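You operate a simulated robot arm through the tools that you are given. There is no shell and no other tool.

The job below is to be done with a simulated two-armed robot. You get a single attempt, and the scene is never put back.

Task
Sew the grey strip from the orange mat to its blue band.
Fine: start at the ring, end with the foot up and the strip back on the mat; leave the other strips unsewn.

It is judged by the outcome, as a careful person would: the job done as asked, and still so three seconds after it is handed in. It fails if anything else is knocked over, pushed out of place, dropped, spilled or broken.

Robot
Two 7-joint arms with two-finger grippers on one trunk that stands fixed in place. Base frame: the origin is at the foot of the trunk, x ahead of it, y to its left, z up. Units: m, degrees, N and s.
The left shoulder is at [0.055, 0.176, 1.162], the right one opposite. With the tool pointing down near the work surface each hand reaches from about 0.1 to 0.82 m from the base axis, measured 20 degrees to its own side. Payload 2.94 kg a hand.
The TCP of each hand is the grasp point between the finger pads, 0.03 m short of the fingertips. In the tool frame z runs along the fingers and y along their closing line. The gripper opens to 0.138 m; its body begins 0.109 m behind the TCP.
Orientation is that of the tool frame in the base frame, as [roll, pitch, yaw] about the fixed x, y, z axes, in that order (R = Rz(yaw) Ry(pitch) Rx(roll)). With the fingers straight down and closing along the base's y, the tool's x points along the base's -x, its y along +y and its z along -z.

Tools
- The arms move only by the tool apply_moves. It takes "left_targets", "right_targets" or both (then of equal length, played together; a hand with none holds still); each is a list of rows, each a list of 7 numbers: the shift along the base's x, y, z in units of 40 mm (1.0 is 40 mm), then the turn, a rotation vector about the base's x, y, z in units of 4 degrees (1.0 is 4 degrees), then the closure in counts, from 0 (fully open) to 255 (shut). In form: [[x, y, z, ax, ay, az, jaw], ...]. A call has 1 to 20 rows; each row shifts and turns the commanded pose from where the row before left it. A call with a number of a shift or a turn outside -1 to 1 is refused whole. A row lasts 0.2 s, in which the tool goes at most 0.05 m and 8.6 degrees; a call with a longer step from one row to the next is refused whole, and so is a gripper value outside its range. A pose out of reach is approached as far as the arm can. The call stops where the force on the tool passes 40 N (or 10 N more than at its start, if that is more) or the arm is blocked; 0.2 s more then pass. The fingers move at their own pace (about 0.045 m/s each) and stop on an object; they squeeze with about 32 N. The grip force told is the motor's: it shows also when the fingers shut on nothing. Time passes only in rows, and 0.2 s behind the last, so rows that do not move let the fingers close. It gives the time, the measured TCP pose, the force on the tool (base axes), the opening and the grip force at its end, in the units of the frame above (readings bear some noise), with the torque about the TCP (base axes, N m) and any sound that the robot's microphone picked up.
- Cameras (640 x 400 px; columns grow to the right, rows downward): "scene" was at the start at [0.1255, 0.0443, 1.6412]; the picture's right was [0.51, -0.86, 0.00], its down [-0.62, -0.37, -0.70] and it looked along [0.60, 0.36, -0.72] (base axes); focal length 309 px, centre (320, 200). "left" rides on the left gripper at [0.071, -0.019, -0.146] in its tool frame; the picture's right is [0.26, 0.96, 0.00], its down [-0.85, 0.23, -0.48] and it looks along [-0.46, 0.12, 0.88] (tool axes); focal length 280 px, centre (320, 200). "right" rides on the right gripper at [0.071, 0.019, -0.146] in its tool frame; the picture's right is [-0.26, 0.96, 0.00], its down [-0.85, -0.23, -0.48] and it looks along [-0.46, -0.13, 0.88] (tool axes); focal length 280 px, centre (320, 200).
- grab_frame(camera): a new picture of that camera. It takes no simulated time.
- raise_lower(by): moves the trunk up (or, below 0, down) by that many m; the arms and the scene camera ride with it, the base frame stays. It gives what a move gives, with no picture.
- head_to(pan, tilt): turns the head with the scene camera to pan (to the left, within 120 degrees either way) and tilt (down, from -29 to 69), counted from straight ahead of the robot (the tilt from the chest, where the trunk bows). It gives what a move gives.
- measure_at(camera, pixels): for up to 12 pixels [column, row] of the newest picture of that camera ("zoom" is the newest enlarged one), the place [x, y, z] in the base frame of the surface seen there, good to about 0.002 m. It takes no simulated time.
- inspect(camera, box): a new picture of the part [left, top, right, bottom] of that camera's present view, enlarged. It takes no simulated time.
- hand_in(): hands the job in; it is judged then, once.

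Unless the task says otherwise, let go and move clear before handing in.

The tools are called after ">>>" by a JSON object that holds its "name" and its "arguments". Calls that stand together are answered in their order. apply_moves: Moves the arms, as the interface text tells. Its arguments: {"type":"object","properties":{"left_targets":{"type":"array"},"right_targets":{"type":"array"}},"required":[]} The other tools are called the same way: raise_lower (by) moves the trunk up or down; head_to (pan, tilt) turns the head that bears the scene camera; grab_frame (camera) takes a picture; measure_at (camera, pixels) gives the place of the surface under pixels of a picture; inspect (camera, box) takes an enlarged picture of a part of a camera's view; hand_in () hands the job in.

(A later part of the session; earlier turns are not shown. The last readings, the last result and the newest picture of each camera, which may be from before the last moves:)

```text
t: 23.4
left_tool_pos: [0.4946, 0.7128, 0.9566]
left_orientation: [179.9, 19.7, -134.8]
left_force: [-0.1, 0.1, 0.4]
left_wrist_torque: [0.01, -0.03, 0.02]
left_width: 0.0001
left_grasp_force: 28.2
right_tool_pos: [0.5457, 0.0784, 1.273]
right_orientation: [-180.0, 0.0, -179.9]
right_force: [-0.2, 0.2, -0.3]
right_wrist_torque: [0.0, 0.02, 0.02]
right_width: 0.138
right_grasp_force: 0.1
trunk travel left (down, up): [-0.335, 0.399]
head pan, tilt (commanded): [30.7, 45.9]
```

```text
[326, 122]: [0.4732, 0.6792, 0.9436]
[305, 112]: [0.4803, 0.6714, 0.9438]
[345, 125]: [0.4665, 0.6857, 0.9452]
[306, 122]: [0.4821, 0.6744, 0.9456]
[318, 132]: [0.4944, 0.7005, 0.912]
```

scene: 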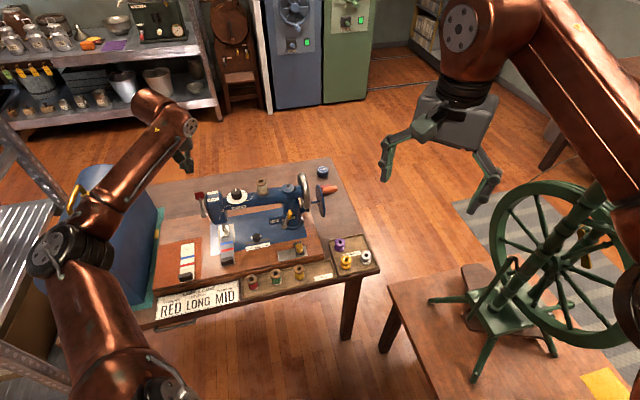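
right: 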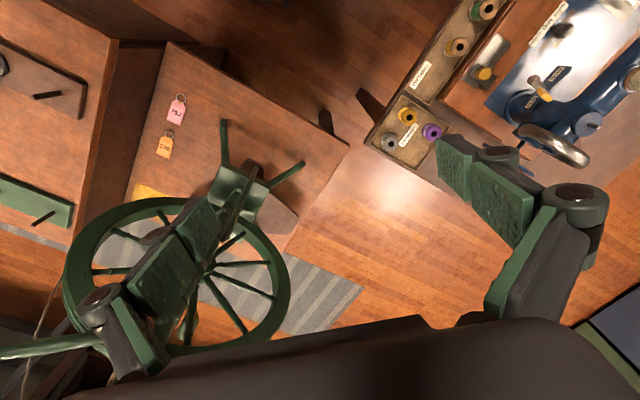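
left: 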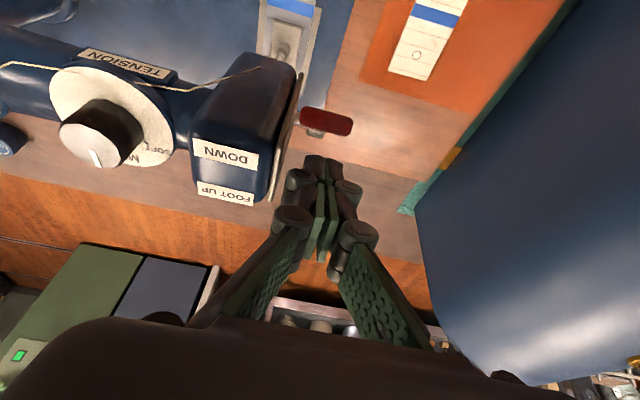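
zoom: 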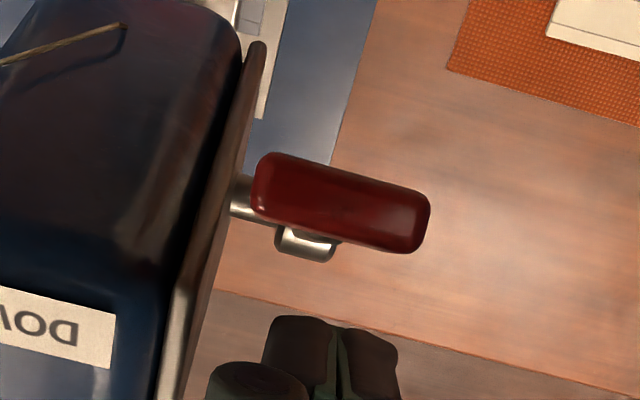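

The foot plate dropped from z 0.783 to 0.7695, so the foot is down on the strip with the lever at DOWN. I'll raise the left hand clear and measure the handwheel, crank and the spinning wheel to plan the cranking.

>>> {"name": "apply_moves", "arguments": {"left_targets": [[0, 0, 1, 0, 0, 0, 255], [0, 0, 1, 0, 0, 0, 255], [-0.6, -0.6, 0.8, 0, 0, 0, 255], [-0.6, -0.6, 0.8, 0, 0, 0, 255], [-0.6, -0.6, 0.5, 0, 0, 0, 255]]}}

>>> {"name": "grab_frame", "arguments": {"camera": "scene"}}

>>> {"name": "measure_at", "arguments": {"camera": "scene", "pixels": [[505, 215], [545, 250], [560, 185], [600, 200], [535, 235], [490, 300], [430, 300], [475, 380], [465, 270], [590, 190], [390, 280], [500, 250]]}}

>>> {"name": "inspect", "arguments": {"camera": "right", "box": [480, 90, 620, 190]}}

```text
t: 24.6
left_tool_pos: [0.4212, 0.6397, 1.1204]
left_orientation: [179.8, 19.9, -134.9]
left_force: [-0.8, 0.3, 0.0]
left_wrist_torque: [0.01, -0.02, -0.01]
left_width: 0.0003
left_grasp_force: 28.6
right_tool_pos: [0.5451, 0.0777, 1.2735]
right_orientation: [-180.0, 0.1, -179.9]
right_force: [-0.4, 0.4, -1.2]
right_wrist_torque: [0.03, 0.0, -0.02]
right_width: 0.138
right_grasp_force: 0.1
trunk travel left (down, up): [-0.335, 0.399]
head pan, tilt (commanded): [30.7, 45.9]
```

```text
taken
```

scene: 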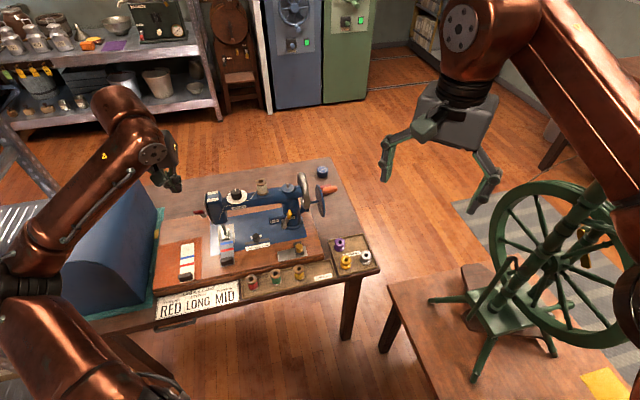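

```text
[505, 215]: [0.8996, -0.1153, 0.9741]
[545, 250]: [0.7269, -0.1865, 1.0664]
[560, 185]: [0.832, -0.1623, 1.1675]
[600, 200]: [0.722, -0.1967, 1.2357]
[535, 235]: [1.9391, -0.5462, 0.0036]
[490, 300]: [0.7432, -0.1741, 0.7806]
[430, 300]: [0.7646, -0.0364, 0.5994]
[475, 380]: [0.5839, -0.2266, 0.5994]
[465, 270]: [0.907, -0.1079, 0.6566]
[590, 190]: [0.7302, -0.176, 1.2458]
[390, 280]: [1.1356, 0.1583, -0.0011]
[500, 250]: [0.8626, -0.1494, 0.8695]
```

```text
4.00 times, centred on (550, 140) of right
```

zoom: 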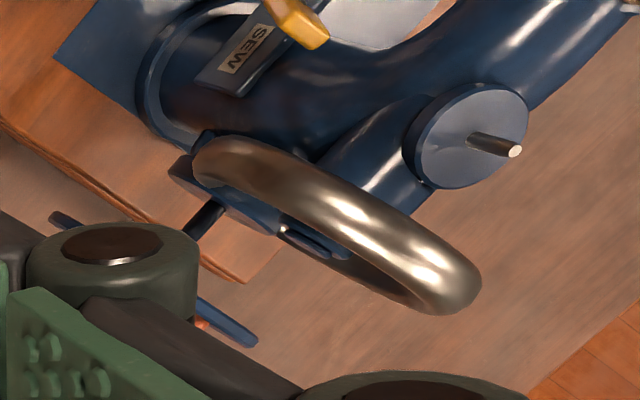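

The spinning wheel stands at y<−0.04, so I'll crank with the left arm and first move the right arm back out of the way. I'll also measure the handwheel rim from the scene view.

>>> {"name": "apply_moves", "arguments": {"right_targets": [[-0.5, 0, 0.5, 0, 0, 0, 0], [-0.8, -0.3, 0.5, 0, 0, 0, 0], [-0.8, -0.6, 0.3, 0, 0, 0, 0], [-0.8, -0.6, 0, 0, 0, 0, 0], [-0.8, -0.8, 0, 0, 0, 0, 0], [-0.8, -0.8, 0, 0, 0, 0, 0], [0, -0.8, 0, 0, 0, 0, 0]]}}

>>> {"name": "grab_frame", "arguments": {"camera": "scene"}}

>>> {"name": "inspect", "arguments": {"camera": "scene", "box": [285, 165, 345, 220]}}

>>> {"name": "measure_at", "arguments": {"camera": "zoom", "pixels": [[215, 50], [240, 55], [260, 100], [278, 180], [283, 250], [270, 310], [215, 90], [255, 300], [200, 100], [245, 320], [290, 290], [395, 215]]}}

```text
t: 26.2
left_tool_pos: [0.4214, 0.6377, 1.1201]
left_orientation: [179.8, 19.9, -135.0]
left_force: [0.5, -0.9, -0.3]
left_wrist_torque: [0.06, 0.02, 0.03]
left_width: 0.0
left_grasp_force: 28.6
right_tool_pos: [0.368, -0.0793, 1.3238]
right_orientation: [180.0, -0.1, -180.0]
right_force: [0.7, 0.4, 0.3]
right_wrist_torque: [0.06, -0.01, 0.01]
right_width: 0.1381
right_grasp_force: 0.1
trunk travel left (down, up): [-0.335, 0.399]
head pan, tilt (commanded): [30.7, 45.9]
```

```text
taken
```

scene: 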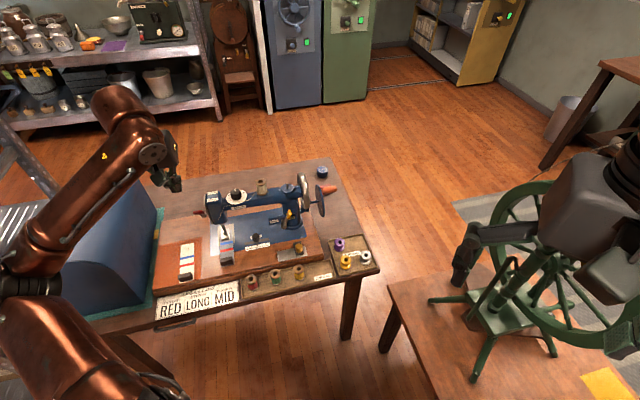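

```text
7.27 times, centred on (315, 192) of scene
```

zoom: 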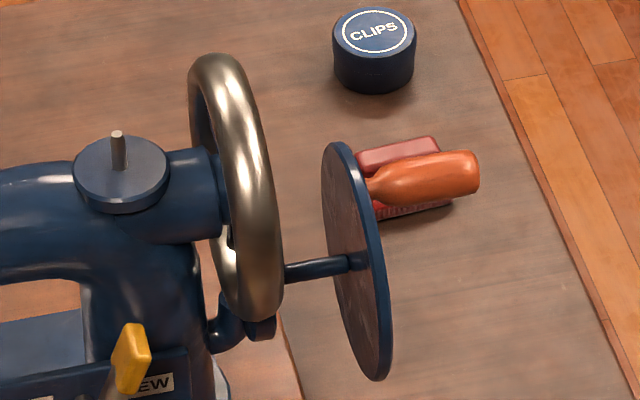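

```text
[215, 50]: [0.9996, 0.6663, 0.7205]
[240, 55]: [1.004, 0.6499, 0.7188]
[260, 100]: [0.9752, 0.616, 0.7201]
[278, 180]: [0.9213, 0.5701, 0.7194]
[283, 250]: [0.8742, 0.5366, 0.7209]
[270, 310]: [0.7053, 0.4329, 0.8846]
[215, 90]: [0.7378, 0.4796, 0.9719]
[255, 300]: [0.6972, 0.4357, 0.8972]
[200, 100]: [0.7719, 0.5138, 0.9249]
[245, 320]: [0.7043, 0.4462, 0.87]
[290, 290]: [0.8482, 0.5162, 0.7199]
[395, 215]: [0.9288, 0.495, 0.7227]
```

The handwheel's outer face is at u≈0.206, leaving room at the handle (u≈0.26–0.31). I'll un-tilt the left hand, turn it by −90° about the vertical so it closes across the crank handle, and move it above the crank's front at a safe height.

>>> {"name": "apply_moves", "arguments": {"left_targets": [[0, 0, 0, -0.711, 0.703, 0, 144], [0, 0, 0, -0.711, 0.703, 0, 144], [0, 0, 0, -0.711, 0.703, 0, 144], [0, 0, 0, -0.711, 0.703, 0, 144], [0, 0, 0, -0.711, 0.703, 0, 144], [0, 0, 0, 0, 0, -1, 144], [0, 0, 0, 0, 0, -1, 144], [0, 0, 0, 0, 0, -1, 144], [0, 0, 0, 0, 0, -1, 144], [0.533, -0.528, 0, 0, 0, -1, 144], [0.533, -0.528, 0, 0, 0, -1, 144], [0.533, -0.528, 0, 0, 0, -1, 144], [0.533, -0.528, 0, 0, 0, -1, 144], [0.533, -0.528, 0, 0, 0, -1, 144], [0.533, -0.528, 0, 0, 0, -1, 144], [0.533, -0.528, 0, 0, 0, -1, 144], [0.533, -0.528, 0, 0, 0, -1, 144], [0.533, -0.528, 0, 0, 0, -1, 144], [0.533, -0.528, 0, 0, 0, -1, 144], [0.533, -0.528, 0, 0, 0, -1, 144]]}}

>>> {"name": "grab_frame", "arguments": {"camera": "scene"}}

>>> {"name": "grab_frame", "arguments": {"camera": "left"}}

```text
t: 30.4
left_tool_pos: [0.6567, 0.4066, 1.1209]
left_orientation: [179.9, -0.3, 165.0]
left_force: [0.5, -0.4, -0.5]
left_wrist_torque: [0.02, 0.02, 0.01]
left_width: 0.0601
left_grasp_force: 0.0
right_tool_pos: [0.3685, -0.0792, 1.3246]
right_orientation: [179.9, -0.1, -179.8]
right_force: [1.2, -0.6, -1.3]
right_wrist_torque: [-0.02, 0.07, 0.0]
right_width: 0.138
right_grasp_force: 0.1
trunk travel left (down, up): [-0.335, 0.399]
head pan, tilt (commanded): [30.7, 45.9]
```

```text
taken
```

scene: 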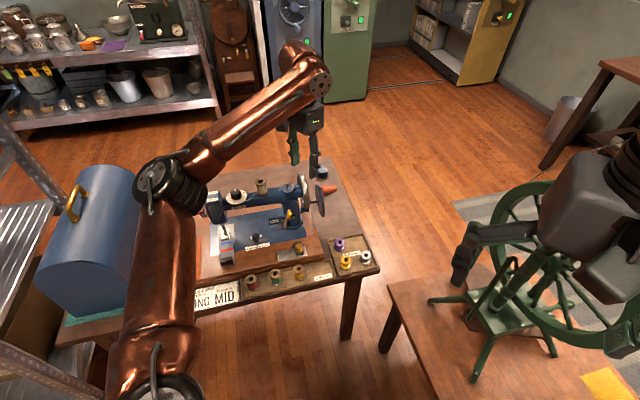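

```text
taken
```

left: 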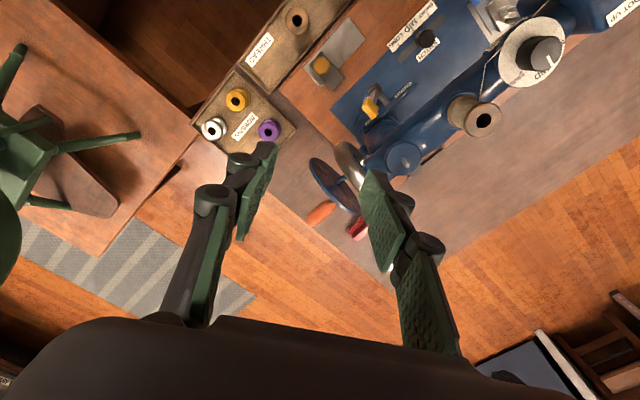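

The turn is going well; the forearm stays in front of the machine. I'll finish the yaw, shift to the crank's plane, and start tilting the hand forward while still high.

>>> {"name": "apply_moves", "arguments": {"left_targets": [[0.143, -0.362, 0, 0, 0, -0.929, 144], [0.143, -0.362, 0, 0, 0, -0.929, 144], [0.143, -0.362, 0, 0, 0, -0.929, 144], [0.143, -0.362, 0, 0, 0, -0.929, 144], [0.143, -0.362, 0, 0, 0, -0.929, 144], [0.143, -0.362, 0, 0, 0, -0.929, 144], [0.143, -0.362, 0, 0, 0, -0.929, 144], [0.143, -0.362, 0, 0, 0, -0.929, 144], [0, 0, 0, 0.711, -0.703, 0, 144], [0, 0, 0, 0.711, -0.703, 0, 144], [0, 0, 0, 0.711, -0.703, 0, 144], [0, 0, 0, 0.711, -0.703, 0, 144], [0, 0, 0, 0.711, -0.703, 0, 144], [0, 0, 0, 0.711, -0.703, 0, 144], [0, 0, 0, 0.711, -0.703, 0, 144], [0, 0, 0, 0.711, -0.703, 0, 144]]}}

>>> {"name": "grab_frame", "arguments": {"camera": "scene"}}

>>> {"name": "grab_frame", "arguments": {"camera": "left"}}

```text
t: 33.8
left_tool_pos: [0.7036, 0.292, 1.1213]
left_orientation: [148.0, -0.1, 135.4]
left_force: [0.4, -0.2, -0.3]
left_wrist_torque: [0.01, -0.02, 0.0]
left_width: 0.0602
left_grasp_force: 0.0
right_tool_pos: [0.3679, -0.0783, 1.3245]
right_orientation: [180.0, -0.1, -179.9]
right_force: [0.0, -0.1, -0.4]
right_wrist_torque: [-0.02, -0.01, -0.01]
right_width: 0.1379
right_grasp_force: 0.0
trunk travel left (down, up): [-0.335, 0.399]
head pan, tilt (commanded): [30.7, 45.9]
```

```text
taken
```

scene: 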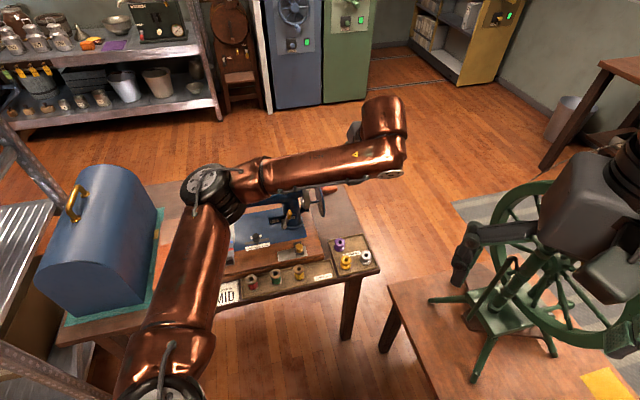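

```text
taken
```

left: 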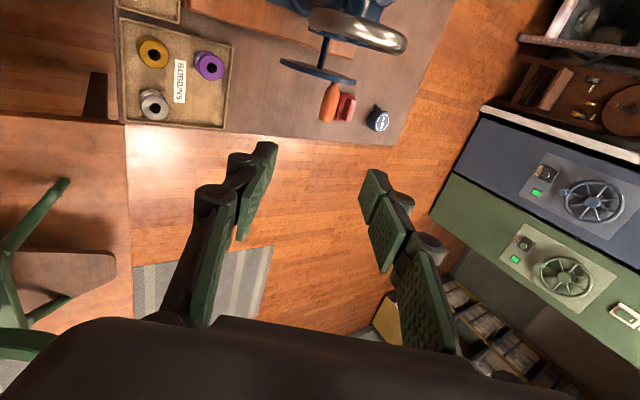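

Tilt is at 32°. I'll check the elbow and forearm heights against the machine before descending.

>>> {"name": "measure_at", "arguments": {"camera": "scene", "pixels": [[215, 190], [240, 180], [300, 168], [350, 158], [385, 120], [200, 250], [330, 185], [270, 190]]}}

>>> {"name": "inspect", "arguments": {"camera": "left", "box": [250, 0, 430, 160]}}

>>> {"name": "measure_at", "arguments": {"camera": "left", "pixels": [[330, 100], [326, 110], [332, 88], [335, 95], [318, 72], [285, 62], [350, 80], [360, 38], [345, 105]]}}

```text
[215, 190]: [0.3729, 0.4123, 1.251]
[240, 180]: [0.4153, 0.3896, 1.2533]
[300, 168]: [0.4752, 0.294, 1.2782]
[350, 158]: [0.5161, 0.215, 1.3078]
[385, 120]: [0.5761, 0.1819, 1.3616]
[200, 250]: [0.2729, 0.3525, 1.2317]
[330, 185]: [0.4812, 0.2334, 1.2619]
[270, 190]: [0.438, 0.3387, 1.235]
```

```text
2.50 times, centred on (340, 80) of left
```

zoom: 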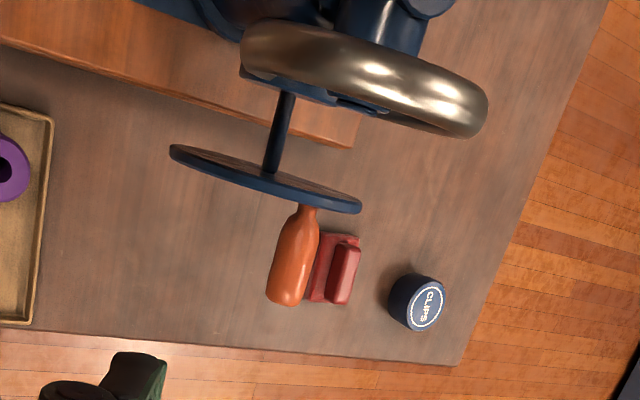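

```text
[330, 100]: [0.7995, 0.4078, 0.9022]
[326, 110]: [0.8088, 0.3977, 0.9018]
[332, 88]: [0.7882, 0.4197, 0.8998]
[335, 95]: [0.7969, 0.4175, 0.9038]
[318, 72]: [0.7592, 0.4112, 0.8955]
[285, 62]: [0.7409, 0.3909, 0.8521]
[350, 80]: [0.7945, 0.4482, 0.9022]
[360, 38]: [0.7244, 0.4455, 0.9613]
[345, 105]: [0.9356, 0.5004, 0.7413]
```

Elbow and forearm are high (z≈1.25) and the handle's centre is confirmed near v=0.856, z=0.893, u 0.26–0.31. I'll finish the tilt to 60° and come down to a pre-grasp point in front of the handle.

>>> {"name": "apply_moves", "arguments": {"left_targets": [[0.1, 0.123, -0.525, 0.622, -0.615, 0, 144], [0.1, 0.123, -0.525, 0.622, -0.615, 0, 144], [0.1, 0.123, -0.525, 0.622, -0.615, 0, 144], [0.1, 0.123, -0.525, 0.622, -0.615, 0, 144], [0.1, 0.123, -0.525, 0.622, -0.615, 0, 144], [0.1, 0.123, -0.525, 0.622, -0.615, 0, 144], [0.1, 0.123, -0.525, 0.622, -0.615, 0, 144], [0.1, 0.123, -0.525, 0.622, -0.615, 0, 144], [0, 0, 0, 0, 0, 0, 144]]}}

>>> {"name": "grab_frame", "arguments": {"camera": "scene"}}

>>> {"name": "grab_frame", "arguments": {"camera": "left"}}

```text
t: 35.8
left_tool_pos: [0.7332, 0.33, 0.9539]
left_orientation: [120.0, 0.0, 135.4]
left_force: [-0.4, 0.1, 0.0]
left_wrist_torque: [-0.03, -0.01, 0.0]
left_width: 0.0601
left_grasp_force: 0.1
right_tool_pos: [0.3674, -0.078, 1.324]
right_orientation: [180.0, -0.1, -179.9]
right_force: [-0.1, 0.2, 0.0]
right_wrist_torque: [0.01, 0.0, 0.03]
right_width: 0.1378
right_grasp_force: 0.0
trunk travel left (down, up): [-0.335, 0.399]
head pan, tilt (commanded): [30.7, 45.9]
```

```text
taken
```

scene: 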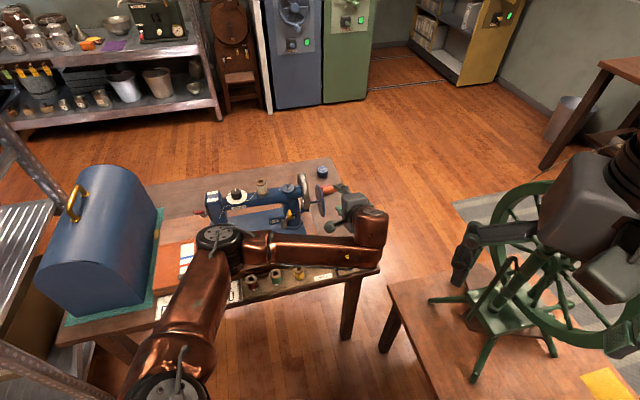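

```text
taken
```

left: 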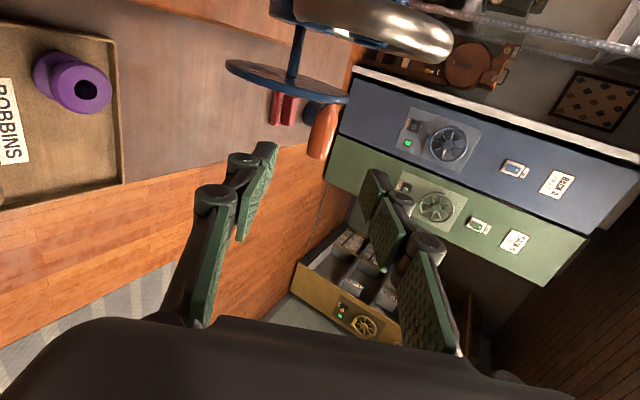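

Handle sits at (322,130), right where the tool's axis projects for 0.12 m ahead, between the fingers. I'll measure it once more and check the forearm's height over the trays.

>>> {"name": "measure_at", "arguments": {"camera": "left", "pixels": [[322, 110], [322, 130], [318, 150], [310, 130], [332, 130], [325, 140], [285, 85], [230, 65], [343, 98]]}}

>>> {"name": "measure_at", "arguments": {"camera": "scene", "pixels": [[215, 240], [260, 245], [300, 250], [340, 245], [375, 230], [355, 205], [350, 215]]}}

>>> {"name": "inspect", "arguments": {"camera": "scene", "box": [280, 160, 400, 290]}}

```text
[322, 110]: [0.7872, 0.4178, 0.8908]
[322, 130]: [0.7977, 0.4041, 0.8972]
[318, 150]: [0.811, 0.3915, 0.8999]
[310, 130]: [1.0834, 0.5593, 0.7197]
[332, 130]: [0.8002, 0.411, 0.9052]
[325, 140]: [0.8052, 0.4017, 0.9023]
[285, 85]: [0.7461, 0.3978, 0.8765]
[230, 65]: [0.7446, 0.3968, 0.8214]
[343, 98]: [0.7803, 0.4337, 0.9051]
```

```text
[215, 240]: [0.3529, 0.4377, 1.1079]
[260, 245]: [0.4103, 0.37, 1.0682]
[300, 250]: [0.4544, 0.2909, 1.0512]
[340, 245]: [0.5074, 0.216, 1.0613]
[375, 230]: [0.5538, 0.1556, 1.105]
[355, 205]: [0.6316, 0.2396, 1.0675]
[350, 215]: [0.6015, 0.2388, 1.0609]
```

```text
3.08 times, centred on (340, 225) of scene
```

zoom: 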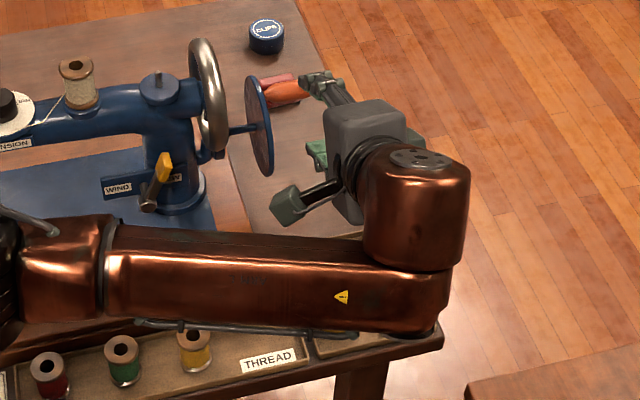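

Everything is clear: forearm bottom is well above the spools. I'll advance along the tool axis to put the handle between the pads.

>>> {"name": "apply_moves", "arguments": {"left_targets": [[0.382, 0.386, -0.3, 0, 0, 0, 144], [0.382, 0.386, -0.3, 0, 0, 0, 144], [0.382, 0.386, -0.3, 0, 0, 0, 144], [0.382, 0.386, -0.3, 0, 0, 0, 144], [0.382, 0.386, -0.3, 0, 0, 0, 144], [0, 0, 0, 0, 0, 0, 144]]}}

>>> {"name": "grab_frame", "arguments": {"camera": "left"}}

>>> {"name": "inspect", "arguments": {"camera": "scene", "box": [280, 160, 380, 250]}}

```text
t: 37.2
left_tool_pos: [0.8123, 0.4071, 0.8922]
left_orientation: [120.1, -0.1, 135.5]
left_force: [-0.4, -0.2, -0.7]
left_wrist_torque: [0.0, 0.01, -0.01]
left_width: 0.06
left_grasp_force: 0.2
right_tool_pos: [0.3666, -0.0779, 1.3235]
right_orientation: [-180.0, 0.0, -179.9]
right_force: [0.3, 0.2, -0.6]
right_wrist_torque: [0.02, -0.01, 0.03]
right_width: 0.1379
right_grasp_force: 0.1
trunk travel left (down, up): [-0.335, 0.399]
head pan, tilt (commanded): [30.7, 45.9]
```

```text
taken
```

left: 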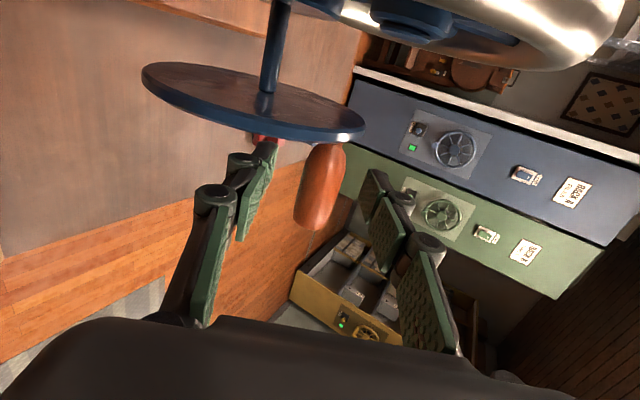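

```text
4.44 times, centred on (330, 205) of scene
```

zoom: 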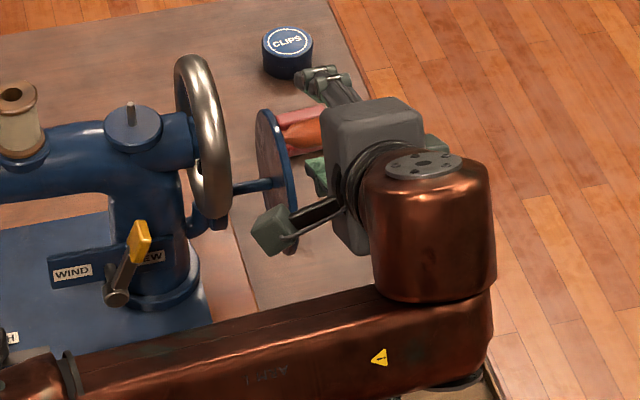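

The handle is right between the pads at (320,185). I'll close on it.

>>> {"name": "apply_moves", "arguments": {"left_targets": [[0, 0, 0, 0, 0, 0, 200], [0, 0, 0, 0, 0, 0, 255], [0, 0, 0, 0, 0, 0, 255], [0, 0, 0, 0, 0, 0, 255], [0, 0, 0, 0, 0, 0, 255]]}}

>>> {"name": "grab_frame", "arguments": {"camera": "left"}}

>>> {"name": "inspect", "arguments": {"camera": "scene", "box": [205, 205, 255, 250]}}

```text
t: 38.4
left_tool_pos: [0.8118, 0.4061, 0.8921]
left_orientation: [120.1, -0.2, 135.4]
left_force: [-1.6, -1.0, -6.2]
left_wrist_torque: [-0.01, -0.02, -0.11]
left_width: 0.021
left_grasp_force: 44.7
right_tool_pos: [0.3682, -0.0777, 1.3232]
right_orientation: [-180.0, 0.0, -179.9]
right_force: [0.9, 1.0, -0.6]
right_wrist_torque: [-0.03, -0.01, -0.03]
right_width: 0.1382
right_grasp_force: 0.1
trunk travel left (down, up): [-0.335, 0.399]
head pan, tilt (commanded): [30.7, 45.9]
```

```text
taken
```

left: 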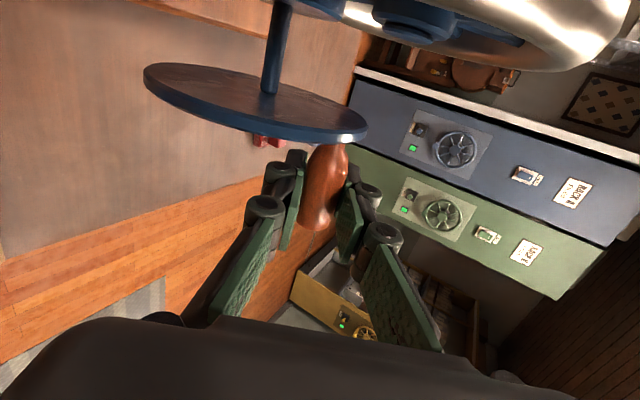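

```text
8.89 times, centred on (230, 228) of scene
```

zoom: 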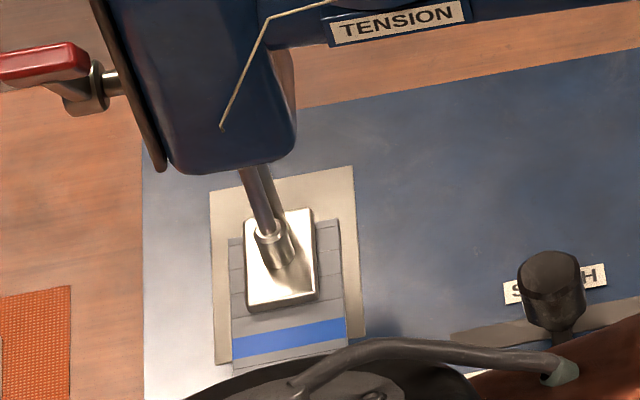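

Handle gripped (21 mm, 45 N motor). I'll try a 30° arc with the top moving toward the operator, the usual sewing direction, and watch the force and the strip.

>>> {"name": "apply_moves", "arguments": {"left_targets": [[-0.147, -0.148, -0.018, 0, 0, 0, 255], [-0.142, -0.144, -0.054, 0, 0, 0, 255], [-0.133, -0.135, -0.089, 0, 0, 0, 255], [0, 0, 0, 0, 0, 0, 255]]}}

>>> {"name": "grab_frame", "arguments": {"camera": "left"}}

>>> {"name": "inspect", "arguments": {"camera": "scene", "box": [205, 205, 255, 250]}}

```text
t: 39.4
left_tool_pos: [0.7946, 0.3894, 0.8866]
left_orientation: [120.1, -0.3, 135.4]
left_force: [4.3, -2.6, -5.2]
left_wrist_torque: [0.2, 0.26, 0.62]
left_width: 0.0213
left_grasp_force: 45.1
right_tool_pos: [0.3695, -0.0777, 1.3237]
right_orientation: [-180.0, -0.1, -180.0]
right_force: [-0.1, 0.2, -0.1]
right_wrist_torque: [0.0, 0.01, 0.01]
right_width: 0.1379
right_grasp_force: 0.2
trunk travel left (down, up): [-0.335, 0.399]
head pan, tilt (commanded): [30.7, 45.9]
```

```text
taken
```

left: 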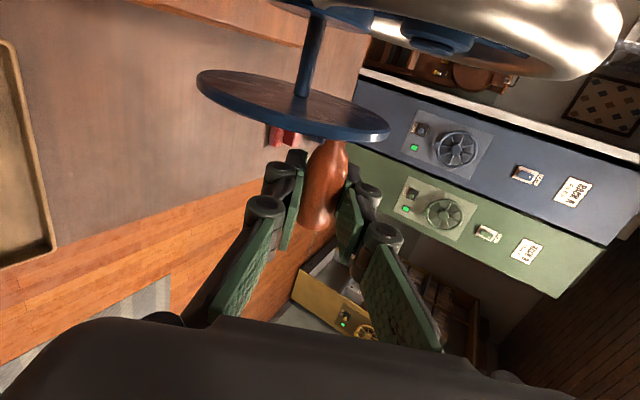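

```text
8.89 times, centred on (230, 228) of scene
```

zoom: 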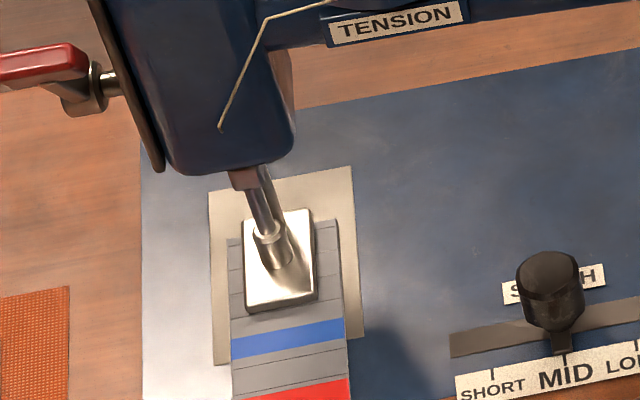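

The needle bar came down with light force and the measured TCP follows my predicted circle. I'll turn another 90° in 18° steps and check.

>>> {"name": "apply_moves", "arguments": {"left_targets": [[-0.2052, -0.2074, -0.2363, 0, 0, 0, 255], [-0.1438, -0.1453, -0.3149, 0, 0, 0, 255], [-0.0683, -0.0691, -0.3626, 0, 0, 0, 255], [0.0138, 0.014, -0.3749, 0, 0, 0, 255], [0.0946, 0.0956, -0.3505, 0, 0, 0, 255]]}}

>>> {"name": "grab_frame", "arguments": {"camera": "left"}}

>>> {"name": "inspect", "arguments": {"camera": "scene", "box": [205, 205, 255, 250]}}

```text
t: 40.6
left_tool_pos: [0.7827, 0.3775, 0.8181]
left_orientation: [120.1, -0.1, 135.5]
left_force: [2.7, -6.3, -4.8]
left_wrist_torque: [-0.16, -0.15, -0.33]
left_width: 0.0212
left_grasp_force: 45.0
right_tool_pos: [0.3699, -0.0769, 1.3233]
right_orientation: [-180.0, -0.1, -179.9]
right_force: [-0.1, 1.5, -0.1]
right_wrist_torque: [-0.01, 0.02, -0.03]
right_width: 0.1381
right_grasp_force: 0.1
trunk travel left (down, up): [-0.335, 0.399]
head pan, tilt (commanded): [30.7, 45.9]
```

```text
taken
```

left: 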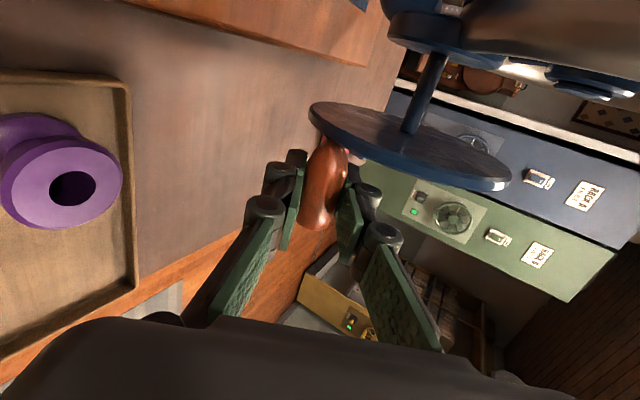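

```text
8.89 times, centred on (230, 228) of scene
```

zoom: 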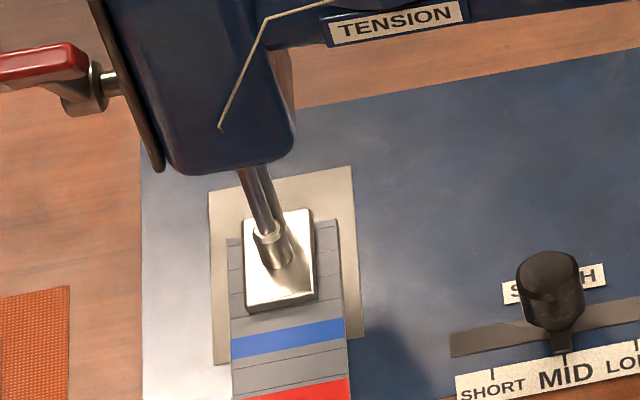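

The crank turns easily (forces under 7 N) and follows the circle. I'll complete this revolution and compare the strip.

>>> {"name": "apply_moves", "arguments": {"left_targets": [[0.1662, 0.1679, -0.2918, 0, 0, 0, 255], [0.2215, 0.2238, -0.2045, 0, 0, 0, 255], [0.2551, 0.2578, -0.0972, 0, 0, 0, 255], [0.2637, 0.2665, 0.0196, 0, 0, 0, 255], [0.2466, 0.2491, 0.1346, 0, 0, 0, 255], [0.2052, 0.2074, 0.2363, 0, 0, 0, 255], [0.1438, 0.1453, 0.3149, 0, 0, 0, 255], [0.0683, 0.0691, 0.3626, 0, 0, 0, 255]]}}

>>> {"name": "inspect", "arguments": {"camera": "scene", "box": [205, 205, 255, 250]}}

>>> {"name": "grab_frame", "arguments": {"camera": "left"}}

```text
t: 42.4
left_tool_pos: [0.846, 0.4396, 0.8422]
left_orientation: [119.9, -0.2, 135.2]
left_force: [1.5, -11.2, 3.2]
left_wrist_torque: [0.07, 0.06, -0.06]
left_width: 0.0212
left_grasp_force: 45.4
right_tool_pos: [0.3682, -0.0797, 1.3246]
right_orientation: [180.0, 0.0, -180.0]
right_force: [0.1, -0.8, 0.3]
right_wrist_torque: [0.02, -0.02, -0.03]
right_width: 0.138
right_grasp_force: 0.1
trunk travel left (down, up): [-0.335, 0.399]
head pan, tilt (commanded): [30.7, 45.9]
```

```text
8.89 times, centred on (230, 228) of scene
```

zoom: 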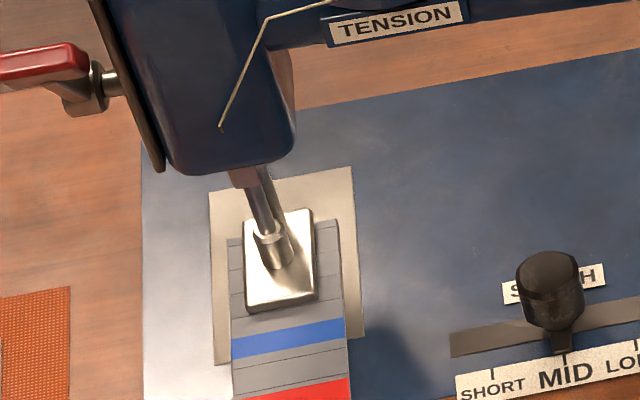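

```text
taken
```

left: 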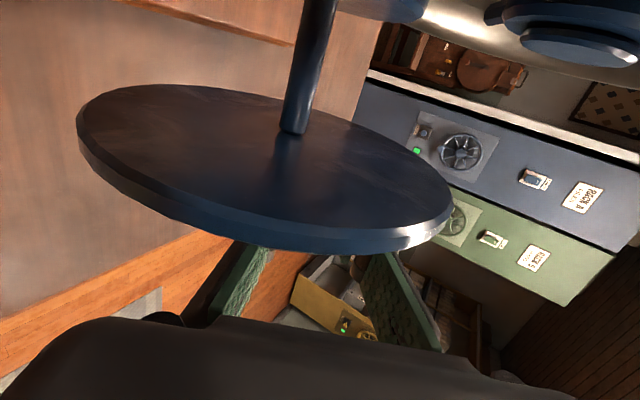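

The needle bar cycles about three times per crank turn, but the strip hasn't moved (blue band still at (288,338)). I'll look for a direction mark on the disc or wheel before trying the other direction.

>>> {"name": "inspect", "arguments": {"camera": "left", "box": [60, 0, 480, 260]}}

>>> {"name": "inspect", "arguments": {"camera": "scene", "box": [265, 165, 345, 225]}}

>>> {"name": "inspect", "arguments": {"camera": "right", "box": [320, 0, 640, 200]}}

```text
1.52 times, centred on (270, 130) of left
```

zoom: 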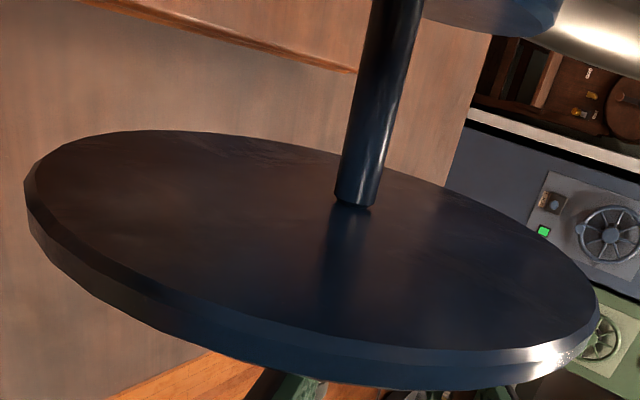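

```text
6.67 times, centred on (305, 195) of scene
```

zoom: 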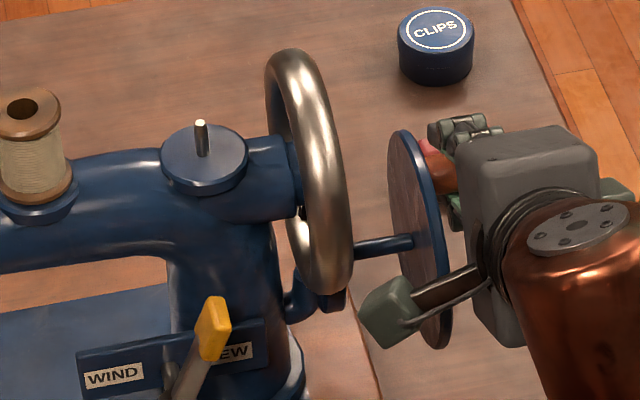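

```text
2.00 times, centred on (480, 100) of right
```

zoom: 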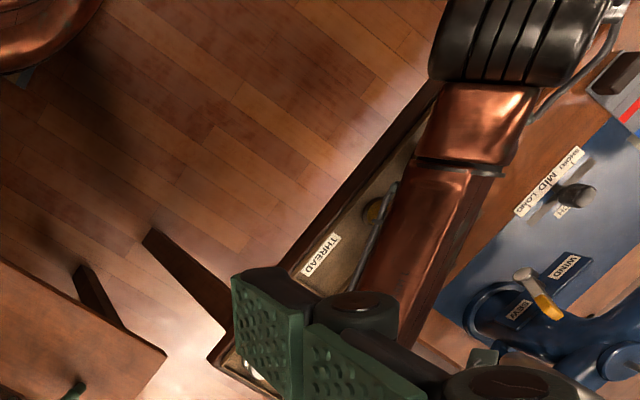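

No arrow is visible. I'll reverse the crank half a turn (top moving away) and see whether the strip feeds.

>>> {"name": "apply_moves", "arguments": {"left_targets": [[-0.0683, -0.0691, -0.3626, 0, 0, 0, 255], [-0.1438, -0.1453, -0.3149, 0, 0, 0, 255], [-0.2052, -0.2074, -0.2363, 0, 0, 0, 255], [-0.2466, -0.2491, -0.1346, 0, 0, 0, 255], [-0.2637, -0.2665, -0.0196, 0, 0, 0, 255], [-0.2551, -0.2578, 0.0972, 0, 0, 0, 255], [-0.2215, -0.2238, 0.2045, 0, 0, 0, 255], [-0.1662, -0.1679, 0.2918, 0, 0, 0, 255], [-0.0946, -0.0956, 0.3505, 0, 0, 0, 255], [-0.0138, -0.014, 0.3749, 0, 0, 0, 255]]}}

>>> {"name": "inspect", "arguments": {"camera": "scene", "box": [205, 205, 255, 250]}}

>>> {"name": "grab_frame", "arguments": {"camera": "left"}}

```text
t: 44.6
left_tool_pos: [0.7788, 0.3731, 0.8509]
left_orientation: [119.8, -0.1, 135.4]
left_force: [7.2, -8.3, 3.5]
left_wrist_torque: [0.32, 0.36, 0.79]
left_width: 0.0207
left_grasp_force: 45.0
right_tool_pos: [0.3676, -0.0782, 1.3239]
right_orientation: [179.9, -0.1, -179.8]
right_force: [-0.3, 0.0, 1.4]
right_wrist_torque: [-0.04, 0.0, 0.02]
right_width: 0.1378
right_grasp_force: 0.1
trunk travel left (down, up): [-0.335, 0.399]
head pan, tilt (commanded): [30.7, 45.9]
```

```text
8.89 times, centred on (230, 228) of scene
```

zoom: 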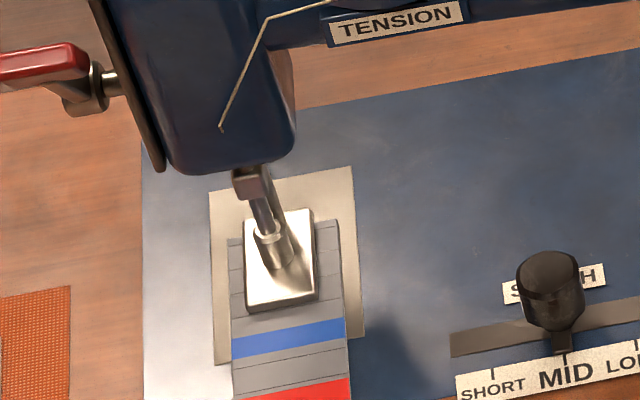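

```text
taken
```

left: 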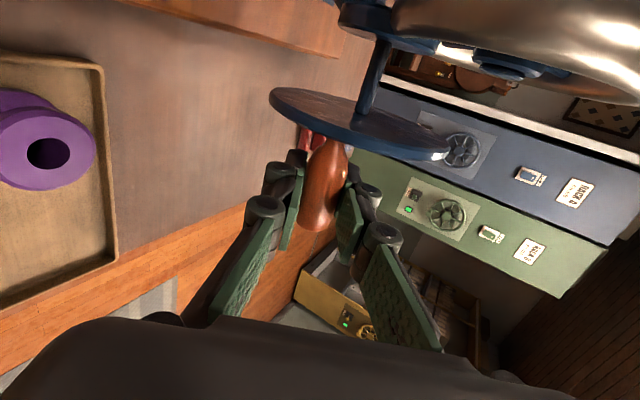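

The needle is now low and the strip still hasn't moved; net rotation hasn't yet gone behind the starting angle in this direction. I'll continue another half turn the same way and look again.

>>> {"name": "apply_moves", "arguments": {"left_targets": [[0.0683, 0.0691, 0.3626, 0, 0, 0, 255], [0.1438, 0.1453, 0.3149, 0, 0, 0, 255], [0.2052, 0.2074, 0.2363, 0, 0, 0, 255], [0.2466, 0.2491, 0.1346, 0, 0, 0, 255], [0.2637, 0.2665, 0.0196, 0, 0, 0, 255], [0.2551, 0.2578, -0.0972, 0, 0, 0, 255], [0.2215, 0.2238, -0.2045, 0, 0, 0, 255]]}}

>>> {"name": "inspect", "arguments": {"camera": "scene", "box": [205, 205, 255, 250]}}

>>> {"name": "grab_frame", "arguments": {"camera": "left"}}

```text
t: 46.2
left_tool_pos: [0.8346, 0.4307, 0.8782]
left_orientation: [120.0, -0.1, 135.4]
left_force: [9.3, -8.3, -3.1]
left_wrist_torque: [0.3, 0.26, 0.53]
left_width: 0.0208
left_grasp_force: 45.3
right_tool_pos: [0.3701, -0.077, 1.3234]
right_orientation: [180.0, -0.1, 180.0]
right_force: [0.3, -0.1, 0.2]
right_wrist_torque: [0.02, 0.01, -0.02]
right_width: 0.1381
right_grasp_force: 0.1
trunk travel left (down, up): [-0.335, 0.399]
head pan, tilt (commanded): [30.7, 45.9]
```

```text
8.89 times, centred on (230, 228) of scene
```

zoom: 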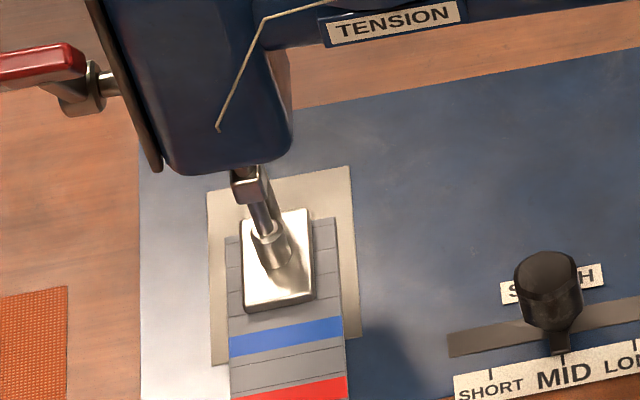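

```text
taken
```

left: 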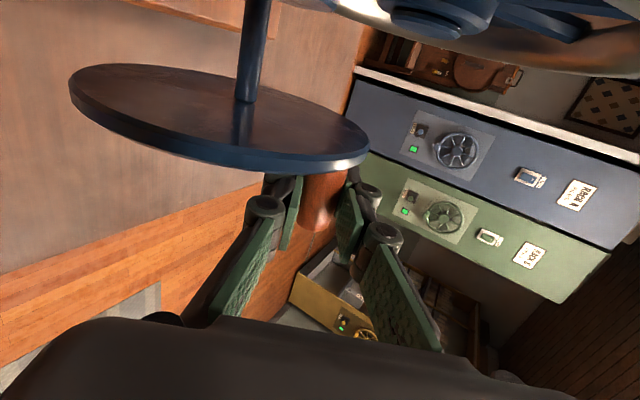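

There may be a ~1 mm shift of the blue band now (net rotation just passed the starting angle in this direction). I'll go on half a turn this way and compare again.

>>> {"name": "apply_moves", "arguments": {"left_targets": [[0.1662, 0.1679, -0.2918, 0, 0, 0, 255], [0.0946, 0.0956, -0.3505, 0, 0, 0, 255], [0.0138, 0.014, -0.3749, 0, 0, 0, 255], [-0.0683, -0.0691, -0.3626, 0, 0, 0, 255], [-0.1438, -0.1453, -0.3149, 0, 0, 0, 255], [-0.2052, -0.2074, -0.2363, 0, 0, 0, 255], [-0.2466, -0.2491, -0.1346, 0, 0, 0, 255], [-0.2637, -0.2665, -0.0196, 0, 0, 0, 255], [-0.2551, -0.2578, 0.0972, 0, 0, 0, 255], [-0.2215, -0.2238, 0.2045, 0, 0, 0, 255]]}}

>>> {"name": "inspect", "arguments": {"camera": "scene", "box": [205, 205, 255, 250]}}

>>> {"name": "measure_at", "arguments": {"camera": "zoom", "pixels": [[288, 338], [255, 345], [330, 328], [270, 300], [255, 255], [240, 245], [300, 375]]}}

```text
t: 48.4
left_tool_pos: [0.7879, 0.3829, 0.8081]
left_orientation: [120.0, -0.2, 135.5]
left_force: [2.8, -7.4, 0.4]
left_wrist_torque: [-0.2, -0.19, -0.66]
left_width: 0.0208
left_grasp_force: 45.0
right_tool_pos: [0.3684, -0.0779, 1.3234]
right_orientation: [179.9, -0.1, -179.9]
right_force: [-0.3, -0.4, 0.7]
right_wrist_torque: [0.02, 0.03, -0.02]
right_width: 0.1379
right_grasp_force: 0.0
trunk travel left (down, up): [-0.335, 0.399]
head pan, tilt (commanded): [30.7, 45.9]
```

```text
8.89 times, centred on (230, 228) of scene
```

zoom: 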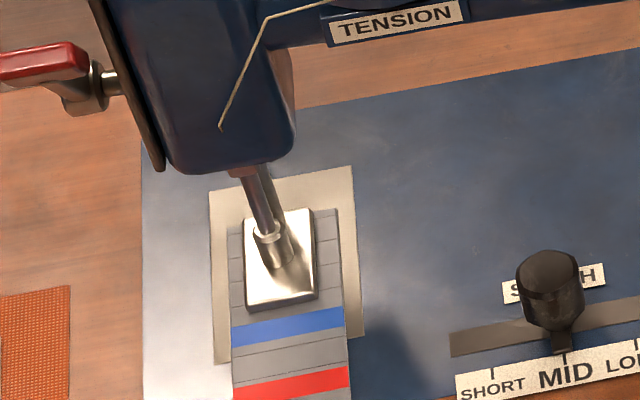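

```text
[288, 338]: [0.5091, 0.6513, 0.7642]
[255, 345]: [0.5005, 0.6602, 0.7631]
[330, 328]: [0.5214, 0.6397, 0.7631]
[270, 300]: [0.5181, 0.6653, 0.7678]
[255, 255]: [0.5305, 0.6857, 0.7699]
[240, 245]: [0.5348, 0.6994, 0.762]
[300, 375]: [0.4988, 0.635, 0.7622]
```

Now it feeds: the blue band moved up to about (288,325) and the red band appeared at (290,380). This direction is right; I'll measure the band's position to get the feed per turn.

>>> {"name": "measure_at", "arguments": {"camera": "zoom", "pixels": [[288, 325], [288, 317], [288, 333], [290, 382], [290, 375], [290, 391], [240, 335], [338, 316]]}}

>>> {"name": "inspect", "arguments": {"camera": "scene", "box": [215, 225, 245, 250]}}

>>> {"name": "measure_at", "arguments": {"camera": "zoom", "pixels": [[210, 225], [300, 210], [255, 218], [255, 205], [255, 232], [260, 315], [260, 300], [260, 330], [200, 165], [290, 165]]}}

```text
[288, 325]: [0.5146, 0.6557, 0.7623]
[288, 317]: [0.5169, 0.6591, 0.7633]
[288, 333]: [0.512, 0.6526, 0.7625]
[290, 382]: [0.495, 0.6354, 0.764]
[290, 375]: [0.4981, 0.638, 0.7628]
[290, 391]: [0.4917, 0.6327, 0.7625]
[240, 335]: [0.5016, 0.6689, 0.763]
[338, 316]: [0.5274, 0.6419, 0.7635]
```

```text
16.00 times, centred on (230, 238) of scene
```

zoom: 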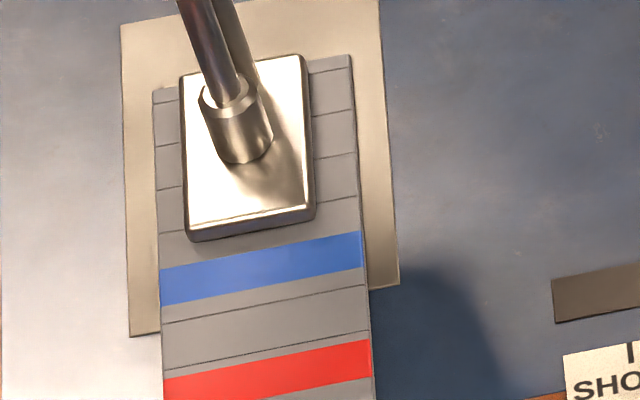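

```text
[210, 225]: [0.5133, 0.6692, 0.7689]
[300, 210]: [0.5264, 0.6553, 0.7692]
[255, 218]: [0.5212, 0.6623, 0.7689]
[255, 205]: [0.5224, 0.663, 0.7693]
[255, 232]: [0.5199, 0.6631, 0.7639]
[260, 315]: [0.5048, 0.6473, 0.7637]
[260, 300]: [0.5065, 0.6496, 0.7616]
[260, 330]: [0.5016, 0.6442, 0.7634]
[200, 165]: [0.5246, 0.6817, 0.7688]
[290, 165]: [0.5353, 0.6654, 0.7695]
```

The feed is about 3.6 mm per needle stroke (~10.9 mm per crank turn); 28 mm remain to the blue band's centre. I'll run one full turn in this direction.

>>> {"name": "apply_moves", "arguments": {"left_targets": [[-0.1662, -0.1679, 0.2918, 0, 0, 0, 255], [-0.0946, -0.0956, 0.3505, 0, 0, 0, 255], [-0.0138, -0.014, 0.3749, 0, 0, 0, 255], [0.0683, 0.0691, 0.3626, 0, 0, 0, 255], [0.1438, 0.1453, 0.3149, 0, 0, 0, 255], [0.2052, 0.2074, 0.2363, 0, 0, 0, 255], [0.2466, 0.2491, 0.1346, 0, 0, 0, 255], [0.2637, 0.2665, 0.0196, 0, 0, 0, 255], [0.2551, 0.2578, -0.0972, 0, 0, 0, 255], [0.2215, 0.2238, -0.2045, 0, 0, 0, 255], [0.1662, 0.1679, -0.2918, 0, 0, 0, 255], [0.0946, 0.0956, -0.3505, 0, 0, 0, 255], [0.0138, 0.014, -0.3749, 0, 0, 0, 255], [-0.0683, -0.0691, -0.3626, 0, 0, 0, 255], [-0.1438, -0.1453, -0.3149, 0, 0, 0, 255], [-0.2052, -0.2074, -0.2363, 0, 0, 0, 255], [-0.2466, -0.2491, -0.1346, 0, 0, 0, 255], [-0.2637, -0.2665, -0.0196, 0, 0, 0, 255], [-0.2551, -0.2578, 0.0972, 0, 0, 0, 255], [-0.2215, -0.2238, 0.2045, 0, 0, 0, 255]]}}

>>> {"name": "inspect", "arguments": {"camera": "scene", "box": [215, 225, 245, 250]}}

>>> {"name": "measure_at", "arguments": {"camera": "zoom", "pixels": [[262, 268], [262, 250], [262, 287], [262, 320], [262, 340], [262, 360], [262, 380], [200, 300], [330, 300]]}}

>>> {"name": "grab_frame", "arguments": {"camera": "left"}}

```text
t: 52.6
left_tool_pos: [0.7877, 0.3839, 0.809]
left_orientation: [120.1, -0.2, 135.4]
left_force: [-6.6, -5.3, -6.0]
left_wrist_torque: [-0.18, -0.21, -0.44]
left_width: 0.021
left_grasp_force: 45.2
right_tool_pos: [0.3678, -0.0784, 1.3243]
right_orientation: [179.9, -0.1, -179.8]
right_force: [-0.1, 0.8, 0.1]
right_wrist_torque: [0.02, -0.03, 0.02]
right_width: 0.1381
right_grasp_force: 0.1
trunk travel left (down, up): [-0.335, 0.399]
head pan, tilt (commanded): [30.7, 45.9]
```

```text
16.00 times, centred on (230, 238) of scene
```

zoom: 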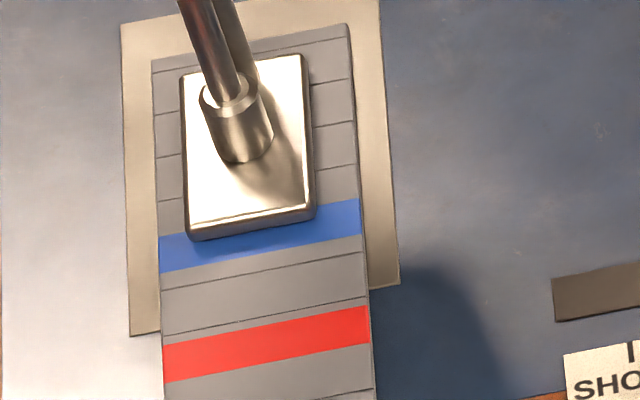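

```text
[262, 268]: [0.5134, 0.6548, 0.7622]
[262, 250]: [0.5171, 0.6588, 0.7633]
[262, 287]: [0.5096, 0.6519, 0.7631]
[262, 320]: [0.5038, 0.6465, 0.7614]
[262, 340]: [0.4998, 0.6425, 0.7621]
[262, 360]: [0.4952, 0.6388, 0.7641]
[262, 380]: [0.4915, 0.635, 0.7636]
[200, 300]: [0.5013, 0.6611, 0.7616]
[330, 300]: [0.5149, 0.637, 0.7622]
```

```text
taken
```

left: 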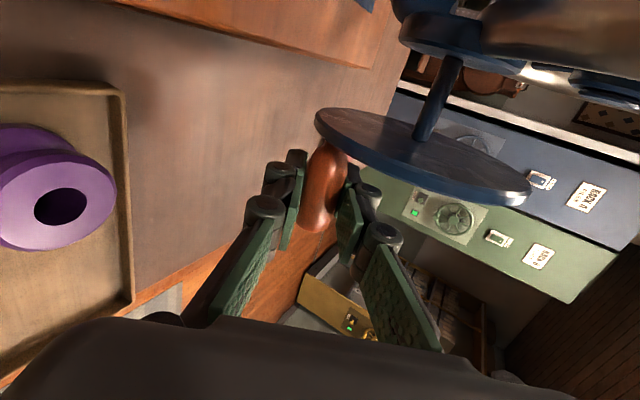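

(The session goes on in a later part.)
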